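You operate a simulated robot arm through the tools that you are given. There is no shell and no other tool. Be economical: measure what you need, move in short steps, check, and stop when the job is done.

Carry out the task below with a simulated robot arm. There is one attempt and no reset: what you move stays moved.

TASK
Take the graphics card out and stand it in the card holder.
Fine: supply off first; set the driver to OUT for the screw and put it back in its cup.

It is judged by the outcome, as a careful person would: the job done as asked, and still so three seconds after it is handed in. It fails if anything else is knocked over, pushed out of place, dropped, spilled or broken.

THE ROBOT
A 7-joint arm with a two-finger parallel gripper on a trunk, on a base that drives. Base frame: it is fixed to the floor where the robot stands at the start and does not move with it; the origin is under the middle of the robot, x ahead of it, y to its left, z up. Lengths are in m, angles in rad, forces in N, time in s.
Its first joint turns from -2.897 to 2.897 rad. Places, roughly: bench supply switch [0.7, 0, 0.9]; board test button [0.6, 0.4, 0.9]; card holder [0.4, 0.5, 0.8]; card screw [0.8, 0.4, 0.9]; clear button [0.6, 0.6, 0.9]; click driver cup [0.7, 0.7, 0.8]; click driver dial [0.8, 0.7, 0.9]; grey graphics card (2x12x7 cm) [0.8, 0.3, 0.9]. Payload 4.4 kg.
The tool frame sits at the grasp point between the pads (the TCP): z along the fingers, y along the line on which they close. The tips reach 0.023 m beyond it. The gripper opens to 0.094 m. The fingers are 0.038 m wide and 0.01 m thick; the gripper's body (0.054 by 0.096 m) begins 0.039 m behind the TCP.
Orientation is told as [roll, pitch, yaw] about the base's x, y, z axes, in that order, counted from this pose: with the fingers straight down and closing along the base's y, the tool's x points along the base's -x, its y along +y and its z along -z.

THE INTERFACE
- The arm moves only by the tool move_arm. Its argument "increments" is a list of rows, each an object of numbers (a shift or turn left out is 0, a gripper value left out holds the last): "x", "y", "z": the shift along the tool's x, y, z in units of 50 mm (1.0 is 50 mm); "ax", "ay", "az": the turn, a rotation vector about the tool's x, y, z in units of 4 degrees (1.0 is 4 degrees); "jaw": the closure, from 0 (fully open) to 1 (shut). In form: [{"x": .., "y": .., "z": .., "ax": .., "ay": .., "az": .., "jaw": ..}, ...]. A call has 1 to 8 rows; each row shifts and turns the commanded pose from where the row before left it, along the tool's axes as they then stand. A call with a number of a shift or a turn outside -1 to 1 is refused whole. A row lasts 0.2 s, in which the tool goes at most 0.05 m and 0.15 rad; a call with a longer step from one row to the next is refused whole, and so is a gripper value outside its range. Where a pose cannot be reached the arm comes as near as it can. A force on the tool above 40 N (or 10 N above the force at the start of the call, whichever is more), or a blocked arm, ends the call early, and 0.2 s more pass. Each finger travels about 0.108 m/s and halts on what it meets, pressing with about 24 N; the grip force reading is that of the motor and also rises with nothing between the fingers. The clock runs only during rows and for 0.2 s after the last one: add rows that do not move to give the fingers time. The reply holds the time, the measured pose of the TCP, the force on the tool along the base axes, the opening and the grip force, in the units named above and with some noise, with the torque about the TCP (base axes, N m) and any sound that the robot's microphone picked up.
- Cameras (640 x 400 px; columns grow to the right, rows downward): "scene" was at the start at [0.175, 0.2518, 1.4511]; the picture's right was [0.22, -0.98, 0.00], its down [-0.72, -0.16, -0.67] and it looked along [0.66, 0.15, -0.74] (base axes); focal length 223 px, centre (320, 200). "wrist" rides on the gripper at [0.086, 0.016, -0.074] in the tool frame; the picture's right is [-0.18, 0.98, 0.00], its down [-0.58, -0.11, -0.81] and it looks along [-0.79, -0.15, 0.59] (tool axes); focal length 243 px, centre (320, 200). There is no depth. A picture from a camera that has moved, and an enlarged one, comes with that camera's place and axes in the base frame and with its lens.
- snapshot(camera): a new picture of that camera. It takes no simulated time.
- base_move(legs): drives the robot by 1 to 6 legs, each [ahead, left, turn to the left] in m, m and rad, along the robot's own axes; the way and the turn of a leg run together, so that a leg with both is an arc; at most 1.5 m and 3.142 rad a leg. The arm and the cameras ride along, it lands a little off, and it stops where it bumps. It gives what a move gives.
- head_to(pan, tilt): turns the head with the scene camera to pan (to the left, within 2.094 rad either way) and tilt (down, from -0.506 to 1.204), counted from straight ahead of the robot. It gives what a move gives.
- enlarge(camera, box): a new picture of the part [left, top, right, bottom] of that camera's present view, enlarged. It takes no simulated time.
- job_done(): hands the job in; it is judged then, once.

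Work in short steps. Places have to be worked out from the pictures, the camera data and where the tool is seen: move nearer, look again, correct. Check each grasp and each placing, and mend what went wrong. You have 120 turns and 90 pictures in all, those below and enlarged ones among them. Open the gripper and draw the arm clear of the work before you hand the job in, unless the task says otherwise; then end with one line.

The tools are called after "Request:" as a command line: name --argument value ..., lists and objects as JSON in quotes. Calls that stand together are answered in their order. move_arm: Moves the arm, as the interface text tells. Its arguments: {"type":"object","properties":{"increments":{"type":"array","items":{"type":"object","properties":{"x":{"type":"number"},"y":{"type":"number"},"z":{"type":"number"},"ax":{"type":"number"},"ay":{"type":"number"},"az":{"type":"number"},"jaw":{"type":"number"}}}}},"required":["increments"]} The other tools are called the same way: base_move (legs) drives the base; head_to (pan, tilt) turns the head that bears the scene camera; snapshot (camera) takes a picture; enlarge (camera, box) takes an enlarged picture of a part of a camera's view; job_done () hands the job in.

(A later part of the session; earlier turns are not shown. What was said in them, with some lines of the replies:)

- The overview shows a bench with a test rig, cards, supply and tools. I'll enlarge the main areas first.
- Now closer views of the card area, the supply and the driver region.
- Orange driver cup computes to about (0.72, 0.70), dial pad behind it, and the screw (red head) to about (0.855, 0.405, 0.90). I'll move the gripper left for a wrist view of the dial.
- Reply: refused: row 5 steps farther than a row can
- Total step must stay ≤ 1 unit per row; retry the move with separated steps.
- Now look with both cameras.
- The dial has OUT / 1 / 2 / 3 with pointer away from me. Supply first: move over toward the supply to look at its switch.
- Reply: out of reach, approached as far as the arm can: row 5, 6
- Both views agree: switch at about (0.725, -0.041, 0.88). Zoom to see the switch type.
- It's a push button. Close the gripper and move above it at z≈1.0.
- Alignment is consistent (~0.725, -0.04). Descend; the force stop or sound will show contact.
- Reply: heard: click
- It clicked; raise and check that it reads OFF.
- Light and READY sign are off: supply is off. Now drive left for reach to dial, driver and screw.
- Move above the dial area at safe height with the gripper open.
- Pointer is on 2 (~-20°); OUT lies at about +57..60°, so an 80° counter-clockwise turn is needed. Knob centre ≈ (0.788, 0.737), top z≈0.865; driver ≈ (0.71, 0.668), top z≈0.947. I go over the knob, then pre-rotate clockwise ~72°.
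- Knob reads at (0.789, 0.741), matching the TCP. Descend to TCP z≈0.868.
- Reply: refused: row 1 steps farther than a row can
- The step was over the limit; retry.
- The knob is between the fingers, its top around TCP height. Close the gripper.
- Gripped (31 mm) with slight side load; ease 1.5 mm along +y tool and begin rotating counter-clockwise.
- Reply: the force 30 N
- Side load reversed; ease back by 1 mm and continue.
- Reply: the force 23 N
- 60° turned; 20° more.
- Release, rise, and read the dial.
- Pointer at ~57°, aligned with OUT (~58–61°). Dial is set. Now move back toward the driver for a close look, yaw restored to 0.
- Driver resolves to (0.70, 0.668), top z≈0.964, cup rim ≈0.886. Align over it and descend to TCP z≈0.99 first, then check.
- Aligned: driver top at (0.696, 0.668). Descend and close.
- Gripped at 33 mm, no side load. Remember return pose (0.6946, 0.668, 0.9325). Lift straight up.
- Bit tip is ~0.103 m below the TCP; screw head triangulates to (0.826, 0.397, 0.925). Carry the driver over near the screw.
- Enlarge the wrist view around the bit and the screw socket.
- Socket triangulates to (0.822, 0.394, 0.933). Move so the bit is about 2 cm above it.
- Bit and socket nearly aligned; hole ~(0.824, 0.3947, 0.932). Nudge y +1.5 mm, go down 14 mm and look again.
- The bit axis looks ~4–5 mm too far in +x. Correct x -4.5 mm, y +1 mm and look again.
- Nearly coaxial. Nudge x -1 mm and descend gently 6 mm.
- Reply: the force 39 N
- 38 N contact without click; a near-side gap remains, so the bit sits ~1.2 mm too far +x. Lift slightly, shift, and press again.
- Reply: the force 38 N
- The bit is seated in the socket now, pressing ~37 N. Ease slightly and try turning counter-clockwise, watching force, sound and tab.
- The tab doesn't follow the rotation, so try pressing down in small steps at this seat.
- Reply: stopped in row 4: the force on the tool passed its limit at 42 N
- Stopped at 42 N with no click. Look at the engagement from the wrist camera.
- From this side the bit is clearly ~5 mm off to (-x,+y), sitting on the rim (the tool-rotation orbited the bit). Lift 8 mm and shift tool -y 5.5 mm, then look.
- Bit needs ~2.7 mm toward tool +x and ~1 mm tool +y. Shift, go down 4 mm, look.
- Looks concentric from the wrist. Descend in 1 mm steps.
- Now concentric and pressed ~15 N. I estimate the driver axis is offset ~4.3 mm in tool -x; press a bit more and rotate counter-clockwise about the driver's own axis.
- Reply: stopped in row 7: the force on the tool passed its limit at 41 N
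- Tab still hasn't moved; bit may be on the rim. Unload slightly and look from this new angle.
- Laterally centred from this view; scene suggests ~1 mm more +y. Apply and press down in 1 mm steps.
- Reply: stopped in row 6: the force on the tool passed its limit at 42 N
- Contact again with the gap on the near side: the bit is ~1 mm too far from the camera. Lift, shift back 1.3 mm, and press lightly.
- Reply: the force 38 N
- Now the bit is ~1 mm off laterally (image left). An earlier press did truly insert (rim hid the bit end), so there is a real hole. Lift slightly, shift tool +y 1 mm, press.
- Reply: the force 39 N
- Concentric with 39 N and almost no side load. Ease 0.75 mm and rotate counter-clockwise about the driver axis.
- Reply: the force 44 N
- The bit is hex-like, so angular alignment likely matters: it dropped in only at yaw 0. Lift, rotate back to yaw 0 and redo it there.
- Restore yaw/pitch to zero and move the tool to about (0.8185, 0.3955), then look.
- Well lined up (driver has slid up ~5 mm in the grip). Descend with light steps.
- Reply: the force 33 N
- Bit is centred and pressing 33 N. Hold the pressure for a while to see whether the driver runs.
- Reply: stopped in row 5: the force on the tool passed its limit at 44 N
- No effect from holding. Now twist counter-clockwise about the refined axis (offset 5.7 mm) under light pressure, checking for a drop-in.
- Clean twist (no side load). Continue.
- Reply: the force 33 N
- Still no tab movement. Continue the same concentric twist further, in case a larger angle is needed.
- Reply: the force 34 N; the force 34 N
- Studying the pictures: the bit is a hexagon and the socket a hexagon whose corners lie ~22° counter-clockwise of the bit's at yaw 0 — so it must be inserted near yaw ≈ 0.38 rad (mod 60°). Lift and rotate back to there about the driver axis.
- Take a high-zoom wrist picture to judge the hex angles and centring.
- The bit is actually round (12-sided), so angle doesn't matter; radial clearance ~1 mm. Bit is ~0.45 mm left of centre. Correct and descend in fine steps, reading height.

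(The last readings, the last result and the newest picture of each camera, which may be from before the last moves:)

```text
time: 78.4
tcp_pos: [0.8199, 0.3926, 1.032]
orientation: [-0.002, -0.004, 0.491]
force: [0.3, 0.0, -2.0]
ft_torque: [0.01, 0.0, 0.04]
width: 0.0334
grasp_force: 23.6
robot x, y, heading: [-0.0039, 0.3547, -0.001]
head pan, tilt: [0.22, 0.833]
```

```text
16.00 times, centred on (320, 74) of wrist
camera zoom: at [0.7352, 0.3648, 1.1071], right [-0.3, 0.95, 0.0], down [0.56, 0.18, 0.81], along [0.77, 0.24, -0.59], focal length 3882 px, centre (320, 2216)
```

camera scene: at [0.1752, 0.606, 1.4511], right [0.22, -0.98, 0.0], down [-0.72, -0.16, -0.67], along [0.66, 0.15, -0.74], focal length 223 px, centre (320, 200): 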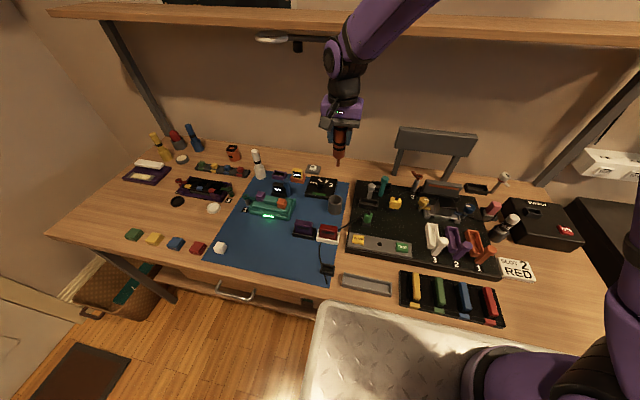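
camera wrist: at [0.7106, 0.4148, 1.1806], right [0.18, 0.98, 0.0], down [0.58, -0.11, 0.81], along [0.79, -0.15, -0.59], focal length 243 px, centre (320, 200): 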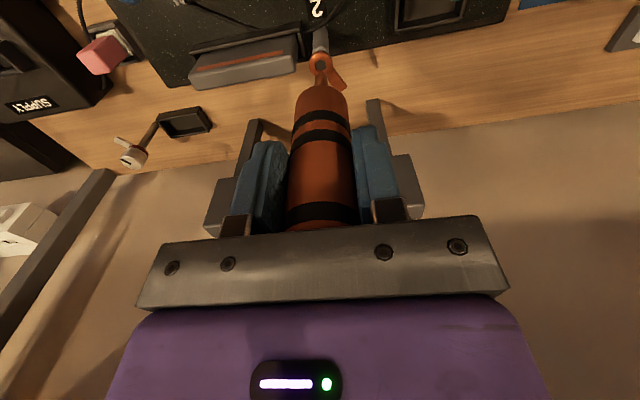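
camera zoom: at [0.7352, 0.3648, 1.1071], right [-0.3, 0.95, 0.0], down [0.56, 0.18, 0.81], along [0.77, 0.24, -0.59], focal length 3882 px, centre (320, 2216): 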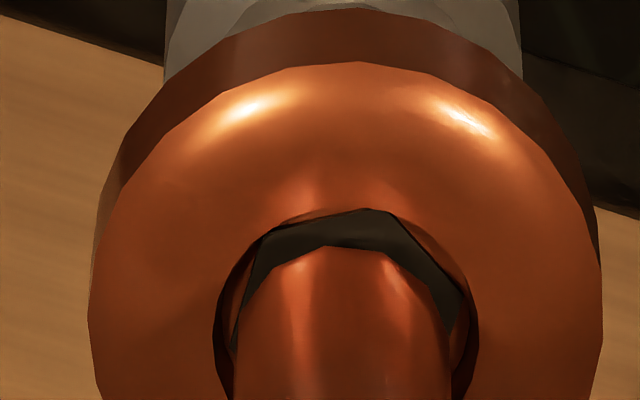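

No contact yet; continue in 0.5 mm steps.

Request:
move_arm --increments '[{"y": 0.005, "z": 0.01}, {"z": 0.01}, {"z": 0.01}, {}]'

Request:
move_arm --increments '[{"z": 0.01}, {"z": 0.01}, {}]'

Request:
move_arm --increments '[{"z": 0.01}, {"z": 0.01}, {}]'

```text
time: 79.4
tcp_pos: [0.8195, 0.3927, 1.0307]
orientation: [0.0, -0.005, 0.491]
force: [-3.3, -0.9, 11.8]
ft_torque: [-0.01, 0.23, -0.01]
width: 0.0335
grasp_force: 23.9
robot x, y, heading: [-0.0012, 0.3532, -0.006]
head pan, tilt: [0.22, 0.833]
```

```text
time: 80.2
tcp_pos: [0.8197, 0.3933, 1.0321]
orientation: [0.002, -0.008, 0.489]
force: [-0.9, -1.4, 28.9]
ft_torque: [-0.1, 0.03, -0.02]
width: 0.0332
grasp_force: 23.5
robot x, y, heading: [-0.0009, 0.3528, -0.002]
head pan, tilt: [0.22, 0.833]
```

```text
time: 81.0
tcp_pos: [0.8203, 0.3938, 1.032]
orientation: [-0.001, -0.007, 0.49]
force: [-5.8, -1.8, 12.9]
ft_torque: [-0.17, 0.6, 0.01]
width: 0.0334
grasp_force: 24.0
robot x, y, heading: [-0.002, 0.3555, 0.001]
head pan, tilt: [0.22, 0.833]
stopped in row 3: the force on the tool passed its limit at 41 N (the readings are from after the stop); the commanded pose is now the measured one
```

Hex floor is flush with the rim, so the bit is properly on the screw, yet turning out does nothing. Check the dial state again from the scene camera.

Request:
enlarge --camera "scene" --box '[302, 170, 342, 200]'

```text
13.33 times, centred on (322, 185) of scene
camera zoom: at [0.1743, 0.6057, 1.4512], right [0.22, -0.98, 0.0], down [-0.72, -0.16, -0.67], along [0.66, 0.15, -0.74], focal length 2976 px, centre (293, 400)
```

zoom: 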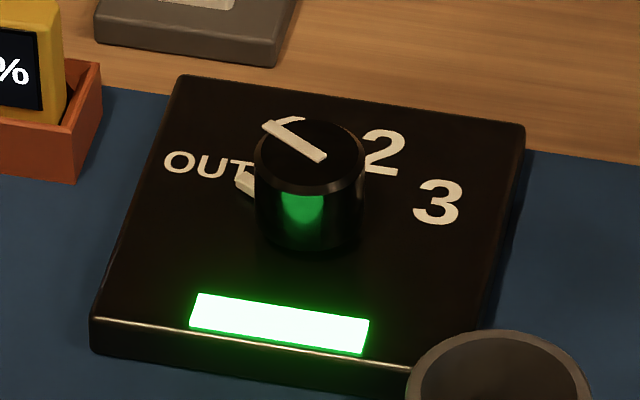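

The dial unit's green lamp is lit now — it wasn't before. Lift the driver off and see whether the lamp stays lit.

Request:
move_arm --increments '[{"z": -0.2}, {"z": -0.5}, {"z": -0.5}, {}]'

Request:
enlarge --camera "scene" --box '[300, 140, 460, 240]'

```text
time: 82.0
tcp_pos: [0.819, 0.3923, 1.0899]
orientation: [0.0, -0.005, 0.491]
force: [0.3, 1.0, -2.2]
ft_torque: [0.01, 0.01, 0.0]
width: 0.0335
grasp_force: 23.9
robot x, y, heading: [0.0001, 0.3513, -0.002]
head pan, tilt: [0.22, 0.833]
```

```text
4.00 times, centred on (380, 190) of scene
camera zoom: at [0.1753, 0.6058, 1.4511], right [0.22, -0.98, 0.0], down [-0.72, -0.16, -0.67], along [0.66, 0.15, -0.74], focal length 893 px, centre (80, 240)
```

zoom: 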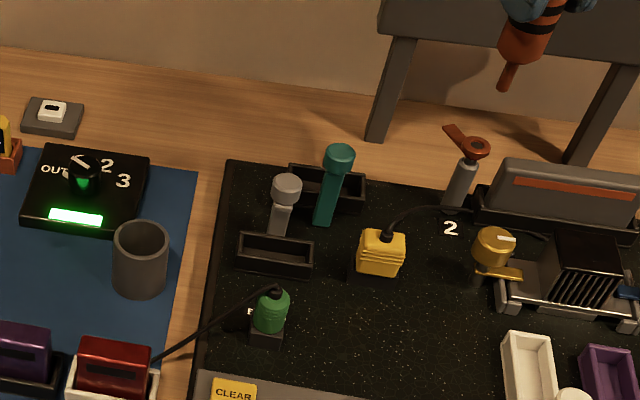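

Lamp stays lit after lifting: it seems latched by the screw operation. Return the driver to its cup: raise, yaw back to 0, carry over.

Request:
move_arm --increments '[{"z": -0.9, "az": 1}, {"az": 1}, {"az": 1}, {"az": 1}, {"az": 1}, {"az": 1}, {"az": 1}, {"az": 0.03, "ay": 0.07}]'

Request:
move_arm --increments '[{"y": 0.9, "x": 0.3}, {"y": 0.9, "x": 0.35}, {"y": 0.9, "x": 0.4}, {"y": 0.9, "x": 0.4}, {"y": 0.9, "x": 0.4}, {"y": 0.9, "x": 0.4}, {}]'

```text
time: 83.8
tcp_pos: [0.8167, 0.3948, 1.1347]
orientation: [0.003, 0.001, -0.001]
force: [0.0, 0.6, -1.5]
ft_torque: [0.02, -0.01, 0.01]
width: 0.0329
grasp_force: 24.2
robot x, y, heading: [0.0022, 0.3563, -0.0]
head pan, tilt: [0.22, 0.833]
```

```text
time: 85.4
tcp_pos: [0.7058, 0.6637, 1.1354]
orientation: [0.001, 0.001, -0.001]
force: [0.1, -0.2, -1.8]
ft_torque: [-0.01, 0.03, -0.01]
width: 0.0332
grasp_force: 23.9
robot x, y, heading: [0.0035, 0.353, 0.003]
head pan, tilt: [0.22, 0.833]
```

Request:
move_arm --increments '[{"x": 0.22, "y": 0.085}, {"z": 0.9}, {"z": 0.9}, {"z": 0.9}, {}]'

Request:
snapshot --camera "wrist"

Request:
enlarge --camera "scene" --box '[310, 150, 370, 220]'

```text
time: 86.6
tcp_pos: [0.6962, 0.6689, 1.0034]
orientation: [0.003, -0.001, 0.001]
force: [0.2, 0.1, -1.0]
ft_torque: [0.01, 0.0, -0.01]
width: 0.0335
grasp_force: 23.9
robot x, y, heading: [0.0004, 0.3547, 0.001]
head pan, tilt: [0.22, 0.833]
```

```text
10 pictures are left
camera wrist: at [0.609, 0.6834, 1.0774], right [0.18, 0.98, 0.0], down [0.58, -0.11, 0.81], along [0.79, -0.15, -0.59], focal length 243 px, centre (320, 200)
```

wrist: 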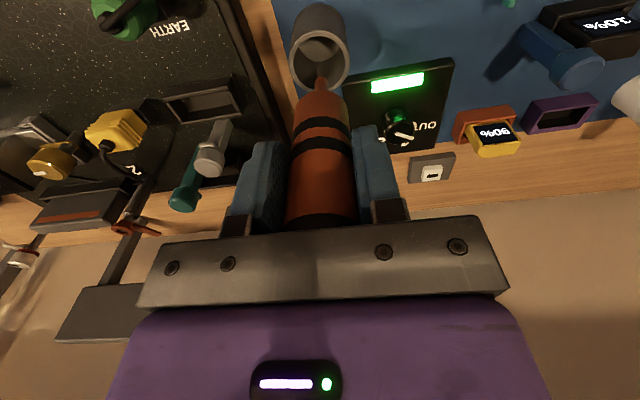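

```text
5.71 times, centred on (340, 185) of scene
camera zoom: at [0.175, 0.6058, 1.4511], right [0.22, -0.98, 0.0], down [-0.72, -0.16, -0.67], along [0.66, 0.15, -0.74], focal length 1275 px, centre (206, 286)
```

zoom: 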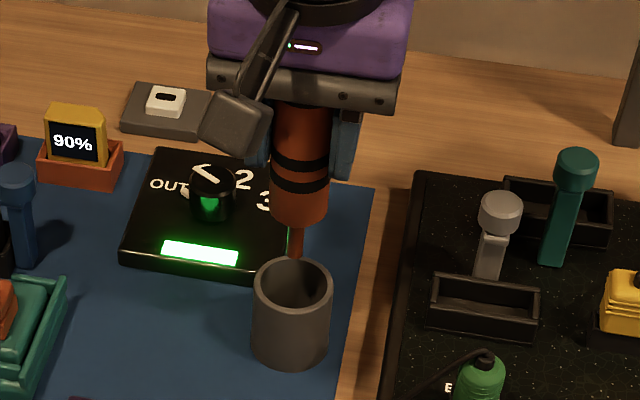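

Driver is centred over the cup. Lower in, slow at the end.

Request:
move_arm --increments '[{"z": 0.3}, {"z": 0.3}, {"z": 0.3}, {"z": 0.3}, {"z": 0.15}, {}]'

Request:
move_arm --increments '[{"z": 0.04}, {"z": 0.04}, {"z": 0.03}, {}]'

```text
time: 88.0
tcp_pos: [0.6965, 0.6686, 0.9345]
orientation: [0.002, -0.001, 0.0]
force: [0.3, -0.4, -1.4]
ft_torque: [0.01, 0.0, 0.01]
width: 0.0333
grasp_force: 24.2
robot x, y, heading: [0.0008, 0.3541, -0.004]
head pan, tilt: [0.22, 0.833]
```

```text
time: 89.0
tcp_pos: [0.6961, 0.6675, 0.9289]
orientation: [0.002, -0.002, 0.0]
force: [-0.8, -0.3, -2.1]
ft_torque: [0.01, 0.01, 0.03]
width: 0.0334
grasp_force: 24.0
robot x, y, heading: [-0.0031, 0.3541, 0.001]
head pan, tilt: [0.22, 0.833]
```

Request:
move_arm --increments '[{"z": 0.03}, {"z": 0.03}, {}]'

Request:
move_arm --increments '[{"z": 0.03}, {"z": 0.02}, {}]'

```text
time: 89.8
tcp_pos: [0.6957, 0.6672, 0.9263]
orientation: [0.004, -0.004, 0.0]
force: [-2.7, -4.6, 29.5]
ft_torque: [-0.44, 0.03, -0.05]
width: 0.0332
grasp_force: 24.3
robot x, y, heading: [-0.0014, 0.3514, -0.001]
head pan, tilt: [0.22, 0.833]
```

```text
time: 90.2
tcp_pos: [0.696, 0.6683, 0.9264]
orientation: [0.004, -0.004, -0.001]
force: [-6.9, -5.5, 14.2]
ft_torque: [-0.52, 0.59, -0.02]
width: 0.0337
grasp_force: 23.8
robot x, y, heading: [-0.0029, 0.3537, -0.008]
head pan, tilt: [0.22, 0.833]
stopped in row 1: the force on the tool passed its limit at 44 N (the readings are from after the stop); the commanded pose is now the measured one
```

Floor contact at the expected height. Open the gripper and rise.

Request:
move_arm --increments '[{"z": -0.02}, {"jaw": 0.6}, {"jaw": 0}, {}, {"z": -0.9}, {"z": -1}, {"z": -1}, {"z": -1}]'

Request:
enlarge --camera "scene" --box '[300, 150, 460, 250]'

```text
time: 92.0
tcp_pos: [0.6956, 0.6671, 1.122]
orientation: [0.005, -0.002, 0.0]
force: [0.9, -0.4, -1.2]
ft_torque: [0.0, 0.01, 0.0]
width: 0.0941
grasp_force: 0.1
robot x, y, heading: [-0.0026, 0.3543, 0.003]
head pan, tilt: [0.22, 0.833]
```

```text
4.00 times, centred on (380, 200) of scene
camera zoom: at [0.1756, 0.6061, 1.451], right [0.22, -0.98, 0.0], down [-0.72, -0.16, -0.67], along [0.66, 0.15, -0.74], focal length 893 px, centre (80, 200)
```

zoom: 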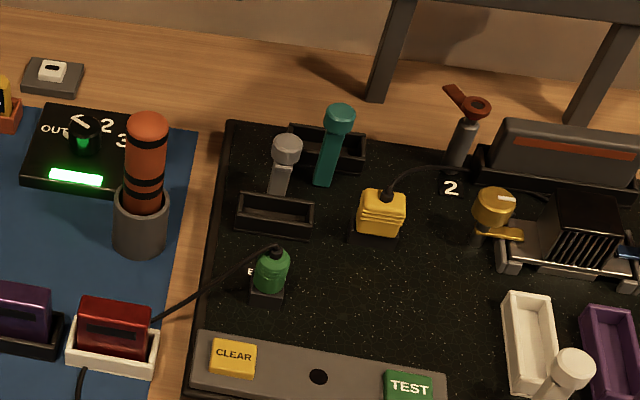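

Driver is back in its cup. Card top centre triangulates to ≈(0.822, 0.311, 0.919), thickness along x. Move over it at height, half-close to ~50 mm opening, and yaw +90°.

Request:
move_arm --increments '[{"y": -0.9, "x": -0.3}, {"y": -0.9, "x": -0.3}, {"y": -0.9, "x": -0.3}, {"y": -0.9, "x": -0.4}, {"y": -0.9, "x": -0.4}, {"y": -0.9, "x": -0.4}, {"y": -0.9, "x": -0.4}, {"y": -0.8, "jaw": 0.47}]'

Request:
move_arm --increments '[{"az": -1}, {"az": -1}, {"az": -1}, {"az": -1}, {"az": -1}, {"az": -1}, {"az": -1}, {"az": -1}]'

Request:
move_arm --increments '[{"az": -1}, {"az": -1}, {"az": -1}, {"az": -1}, {"az": -1}, {"az": -1}, {"az": -1}, {"az": -1}]'

Request:
move_arm --increments '[{"az": -1}, {"az": -1}, {"az": -1}, {"az": -1}, {"az": -1}, {"az": -1}, {"az": -0.5}, {}]'

Request:
snapshot --camera "wrist"

```text
time: 93.8
tcp_pos: [0.8204, 0.3125, 1.1187]
orientation: [0.003, -0.005, 0.0]
force: [-0.8, 0.4, -0.2]
ft_torque: [-0.07, 0.03, 0.01]
width: 0.0498
grasp_force: 0.0
robot x, y, heading: [-0.0042, 0.3547, 0.002]
head pan, tilt: [0.22, 0.833]
```

```text
time: 95.6
tcp_pos: [0.8225, 0.3114, 1.1211]
orientation: [0.001, -0.003, 0.561]
force: [0.2, -0.3, -0.1]
ft_torque: [-0.01, 0.0, -0.02]
width: 0.05
grasp_force: 0.0
robot x, y, heading: [0.0009, 0.3552, 0.001]
head pan, tilt: [0.22, 0.833]
```

```text
time: 97.4
tcp_pos: [0.8215, 0.3114, 1.1207]
orientation: [0.0, -0.007, 1.118]
force: [0.3, 0.2, -0.4]
ft_torque: [0.0, 0.04, 0.03]
width: 0.0497
grasp_force: 0.1
robot x, y, heading: [-0.0041, 0.3595, -0.002]
head pan, tilt: [0.22, 0.833]
```

```text
time: 99.2
tcp_pos: [0.8228, 0.3128, 1.1205]
orientation: [-0.005, -0.004, 1.571]
force: [-0.3, 0.0, 0.4]
ft_torque: [-0.01, 0.03, 0.01]
width: 0.05
grasp_force: 0.1
robot x, y, heading: [0.0013, 0.3523, 0.001]
head pan, tilt: [0.22, 0.833]
```

```text
7 pictures are left
camera wrist: at [0.8056, 0.2243, 1.1954], right [-0.98, 0.18, 0.0], down [0.11, 0.58, 0.81], along [0.15, 0.8, -0.59], focal length 243 px, centre (320, 200)
```

wrist: 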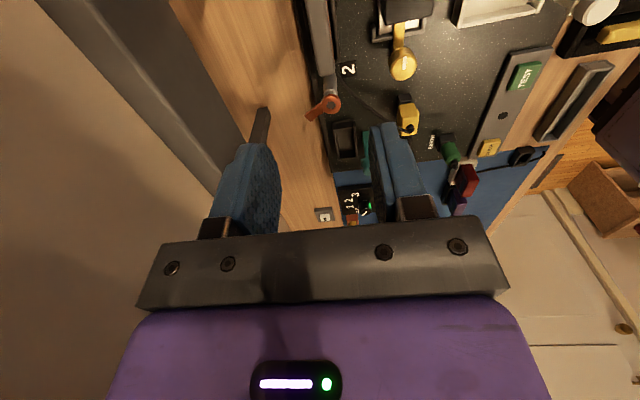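

Zoom on the card to check x alignment.

Request:
enlarge --camera "wrist" --box '[280, 0, 380, 110]'

```text
3.64 times, centred on (330, 55) of wrist
camera zoom: at [0.8056, 0.2243, 1.1954], right [-0.98, 0.18, 0.0], down [0.11, 0.58, 0.81], along [0.15, 0.8, -0.59], focal length 882 px, centre (284, 727)
```

zoom: 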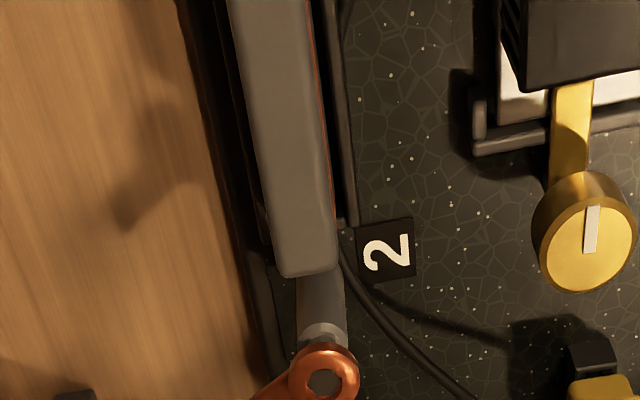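

Card axis at x≈0.8235, +y end at y≈0.361, so centre y≈0.30. Shift there and descend to TCP z≈0.908.

Request:
move_arm --increments '[{"x": 0.25}, {"z": 0.9}, {"z": 0.9}, {"z": 0.9}, {"z": 0.8}, {"z": 0.4}, {"z": 0.35}, {}]'

Request:
move_arm --increments '[{"jaw": 0.65}, {"jaw": 0.85}, {"jaw": 1}, {}, {}]'

```text
time: 101.0
tcp_pos: [0.8218, 0.3017, 0.908]
orientation: [-0.003, -0.004, 1.571]
force: [-0.3, -0.3, 0.3]
ft_torque: [0.03, 0.03, -0.01]
width: 0.0497
grasp_force: 0.1
robot x, y, heading: [0.0011, 0.3517, 0.003]
head pan, tilt: [0.22, 0.833]
```

```text
time: 102.2
tcp_pos: [0.823, 0.3024, 0.9099]
orientation: [-0.003, -0.005, 1.571]
force: [0.5, -0.3, 0.3]
ft_torque: [-0.01, -0.02, -0.03]
width: 0.0196
grasp_force: 24.2
robot x, y, heading: [-0.0, 0.353, 0.001]
head pan, tilt: [0.22, 0.833]
```

Card gripped (19.6 mm), no side load. Pull up gently a few mm and check the force.

Request:
move_arm --increments '[{"z": -0.03}, {"z": -0.03}, {"z": -0.03}, {}]'

```text
time: 103.2
tcp_pos: [0.8233, 0.3003, 0.9125]
orientation: [-0.005, -0.004, 1.571]
force: [0.1, -0.8, -1.9]
ft_torque: [-0.03, -0.03, -0.01]
width: 0.0199
grasp_force: 23.9
robot x, y, heading: [0.0001, 0.3534, -0.001]
head pan, tilt: [0.22, 0.833]
```

It moves freely (only ~2 N weight): the screw is out. Continue lifting.

Request:
move_arm --increments '[{"z": -0.2}, {"z": -0.3}, {"z": -0.5}, {"z": -0.8}, {"z": -0.9}, {"z": -0.9}, {"z": -0.9}, {}]'

Request:
snapshot --camera "scene"

```text
time: 105.0
tcp_pos: [0.8162, 0.2988, 1.1334]
orientation: [0.008, -0.003, 1.571]
force: [-0.1, 0.6, -3.1]
ft_torque: [-0.03, -0.01, 0.01]
width: 0.0196
grasp_force: 23.5
robot x, y, heading: [0.0012, 0.3528, 0.0]
head pan, tilt: [0.22, 0.833]
```

```text
5 pictures are left
camera scene: at [0.1731, 0.6054, 1.4513], right [0.22, -0.98, 0.0], down [-0.72, -0.16, -0.67], along [0.66, 0.15, -0.74], focal length 223 px, centre (320, 200)
```

scene: 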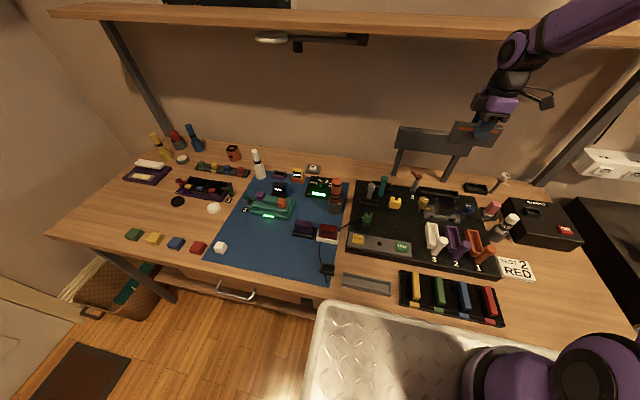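

Card is out. Holder centre ≈(0.443, 0.537), long axis along y. It's too close for the arm, so drive back 0.22 m with the card held high.

Request:
base_move --legs '[[-0.22, 0, 0]]'

```text
time: 106.7
tcp_pos: [0.6032, 0.2966, 1.1383]
orientation: [-0.003, -0.004, 1.567]
force: [0.0, 0.5, -1.7]
ft_torque: [-0.02, 0.0, 0.03]
width: 0.0198
grasp_force: 24.0
robot x, y, heading: [-0.2181, 0.3524, -0.001]
head pan, tilt: [0.22, 0.833]
```

Move the card above the holder.

Request:
move_arm --increments '[{"x": -0.8, "y": 0.5}, {"x": -0.8, "y": 0.5}, {"x": -0.8, "y": 0.5}, {"x": -0.8, "y": 0.5}, {"x": -0.8, "y": 0.6}, {"x": -0.8, "y": 0.6}, {"z": 0.9}, {"z": 0.9}]'

Request:
snapshot --camera "wrist"

Request:
snapshot --camera "scene"

```text
time: 108.5
tcp_pos: [0.4436, 0.5389, 1.0495]
orientation: [-0.006, -0.005, 1.567]
force: [-1.3, -0.6, -0.4]
ft_torque: [0.01, -0.06, 0.03]
width: 0.0201
grasp_force: 24.5
robot x, y, heading: [-0.2199, 0.3527, -0.001]
head pan, tilt: [0.22, 0.833]
```

```text
4 pictures are left
camera wrist: at [0.4268, 0.4514, 1.1233], right [-0.98, 0.19, 0.0], down [0.11, 0.58, 0.81], along [0.15, 0.8, -0.59], focal length 243 px, centre (320, 200)
```

wrist: 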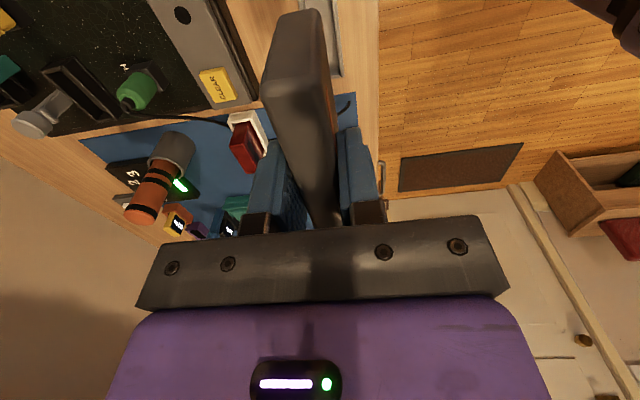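

```text
3 pictures are left
camera scene: at [-0.0428, 0.6054, 1.4512], right [0.21, -0.98, 0.0], down [-0.72, -0.16, -0.67], along [0.66, 0.14, -0.74], focal length 223 px, centre (320, 200)
```

scene: 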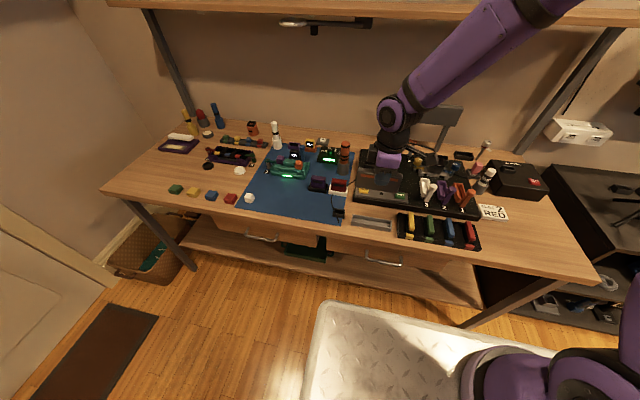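

Card is over the tray. Lower until the card bottom is ~2 cm above the tray, then inspect.

Request:
move_arm --increments '[{"z": 0.8}, {"z": 0.8}, {"z": 0.8}, {}]'

Request:
enlarge --camera "scene" --box '[335, 190, 405, 240]'

```text
time: 109.5
tcp_pos: [0.4432, 0.5383, 0.9264]
orientation: [-0.004, -0.004, 1.567]
force: [0.2, -0.7, -2.6]
ft_torque: [0.0, -0.02, 0.03]
width: 0.02
grasp_force: 24.3
robot x, y, heading: [-0.2185, 0.3532, -0.003]
head pan, tilt: [0.22, 0.833]
```

```text
8.00 times, centred on (370, 215) of scene
camera zoom: at [-0.0422, 0.6056, 1.4511], right [0.21, -0.98, 0.0], down [-0.72, -0.16, -0.67], along [0.66, 0.14, -0.74], focal length 1786 px, centre (-80, 80)
```

zoom: 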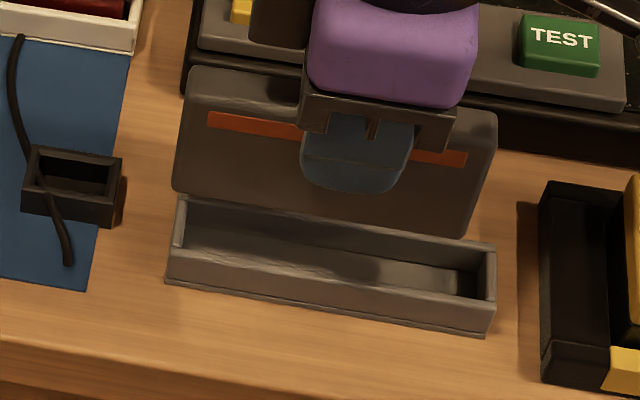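

Good view: tray slot ≈23 mm wide, inner length ≈126 mm; card is ~10.5 mm too far in +y, x looks right, card bottom ~34 mm above the rim. Shift -y, lower 26 mm, and recheck.

Request:
move_arm --increments '[{"x": 0.21}, {"z": 0.26}, {"z": 0.26}, {}]'

Request:
enlarge --camera "scene" --box '[340, 200, 400, 240]'

```text
time: 110.5
tcp_pos: [0.4447, 0.5279, 0.8999]
orientation: [-0.002, -0.003, 1.566]
force: [-0.2, -0.6, -2.1]
ft_torque: [0.0, 0.03, 0.01]
width: 0.0198
grasp_force: 24.0
robot x, y, heading: [-0.2204, 0.3549, -0.006]
head pan, tilt: [0.22, 0.833]
```

```text
10.00 times, centred on (370, 220) of scene
camera zoom: at [-0.0421, 0.6056, 1.4511], right [0.21, -0.98, 0.0], down [-0.72, -0.16, -0.67], along [0.66, 0.14, -0.74], focal length 2232 px, centre (-180, 0)
```

zoom: 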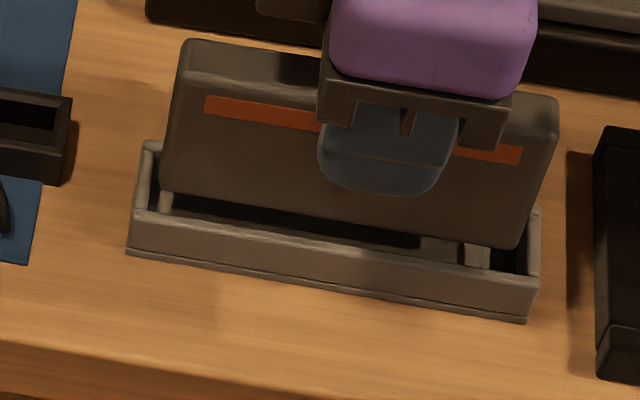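

Nearly over the slot: slight ~1° skew and ~1 mm too far +x. Correct and lower slowly, watching the force.

Request:
move_arm --increments '[{"y": 0.02, "x": -0.01, "az": 0.2}, {"z": 0.08}, {"z": 0.06}, {"z": 0.04}, {}]'

```text
time: 111.7
tcp_pos: [0.4439, 0.5273, 0.8933]
orientation: [-0.003, -0.003, 1.552]
force: [0.4, -0.1, -1.9]
ft_torque: [-0.04, 0.0, 0.0]
width: 0.0198
grasp_force: 24.2
robot x, y, heading: [-0.2181, 0.3547, -0.003]
head pan, tilt: [0.22, 0.833]
```

Request:
move_arm --increments '[{"z": 0.04}, {"z": 0.04}, {}]'

Request:
move_arm --increments '[{"z": 0.04}, {"z": 0.04}, {}]'

```text
time: 112.5
tcp_pos: [0.4443, 0.5283, 0.8882]
orientation: [-0.004, -0.004, 1.553]
force: [-0.6, 0.6, -2.2]
ft_torque: [-0.03, 0.01, -0.04]
width: 0.0194
grasp_force: 24.2
robot x, y, heading: [-0.215, 0.3508, -0.002]
head pan, tilt: [0.22, 0.833]
```

```text
time: 113.3
tcp_pos: [0.4439, 0.5285, 0.8851]
orientation: [-0.003, -0.003, 1.554]
force: [0.0, -0.4, -2.6]
ft_torque: [0.02, 0.02, 0.03]
width: 0.0199
grasp_force: 24.0
robot x, y, heading: [-0.2157, 0.3528, -0.0]
head pan, tilt: [0.22, 0.833]
```

No contact yet; it seems to be entering. Continue.

Request:
move_arm --increments '[{"z": 0.04}, {"z": 0.04}, {}]'

Request:
move_arm --increments '[{"z": 0.04}, {"z": 0.04}, {}]'

```text
time: 114.1
tcp_pos: [0.4439, 0.5281, 0.8801]
orientation: [-0.004, -0.004, 1.552]
force: [-0.6, -0.5, -1.8]
ft_torque: [-0.01, -0.03, -0.02]
width: 0.0197
grasp_force: 23.5
robot x, y, heading: [-0.2194, 0.3547, -0.01]
head pan, tilt: [0.22, 0.833]
```

```text
time: 114.9
tcp_pos: [0.4433, 0.5281, 0.876]
orientation: [-0.005, -0.006, 1.554]
force: [0.0, -0.4, 21.2]
ft_torque: [0.04, 0.09, 0.02]
width: 0.0201
grasp_force: 23.9
robot x, y, heading: [-0.2149, 0.3536, -0.004]
head pan, tilt: [0.22, 0.833]
```

Firm, level contact at the height predicted for the tray floor. Ease, open, and rise straight up.

Request:
move_arm --increments '[{"z": -0.015}, {"jaw": 0.6}, {"jaw": 0.45}, {}, {"z": -0.4}, {"z": -0.9}, {"z": -0.9}, {"z": -0.9}]'

Request:
move_arm --increments '[{"z": -0.9}, {"z": -0.6}, {"x": 0.9}, {"x": 0.9}, {"x": 0.9}, {"x": 0.9}, {"jaw": 0}, {}]'

Request:
snapshot --camera "scene"

```text
time: 116.7
tcp_pos: [0.4437, 0.5286, 1.0335]
orientation: [-0.001, -0.004, 1.553]
force: [0.1, -0.3, -0.6]
ft_torque: [0.0, 0.03, -0.02]
width: 0.0517
grasp_force: 0.0
robot x, y, heading: [-0.2181, 0.3536, -0.007]
head pan, tilt: [0.22, 0.833]
```

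```text
time: 118.5
tcp_pos: [0.4427, 0.3506, 1.1056]
orientation: [-0.004, -0.005, 1.553]
force: [0.8, 0.4, -0.1]
ft_torque: [0.01, 0.0, -0.01]
width: 0.0941
grasp_force: 0.0
robot x, y, heading: [-0.2215, 0.3503, -0.0]
head pan, tilt: [0.22, 0.833]
```

```text
0 pictures are left
camera scene: at [-0.0421, 0.6055, 1.4511], right [0.21, -0.98, 0.0], down [-0.72, -0.16, -0.67], along [0.66, 0.14, -0.74], focal length 223 px, centre (320, 200)
```

scene: 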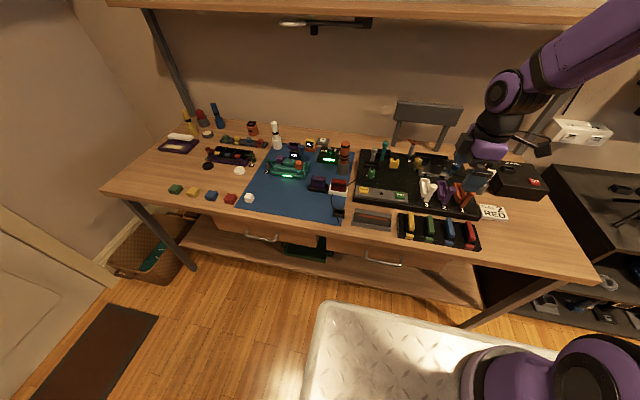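

The last picture shows the card standing in its holder and the driver in its cup, and the supply is off. The gripper is open and clear, so I'm handing in.

Request:
job_done

```text
The job is handed in.
```

The graphics card is out and standing in the card holder, with the supply switched off first and the driver, set to OUT, back in its cup; I never saw the screw turn, but the driver's green lamp came on and the card lifted out freely.
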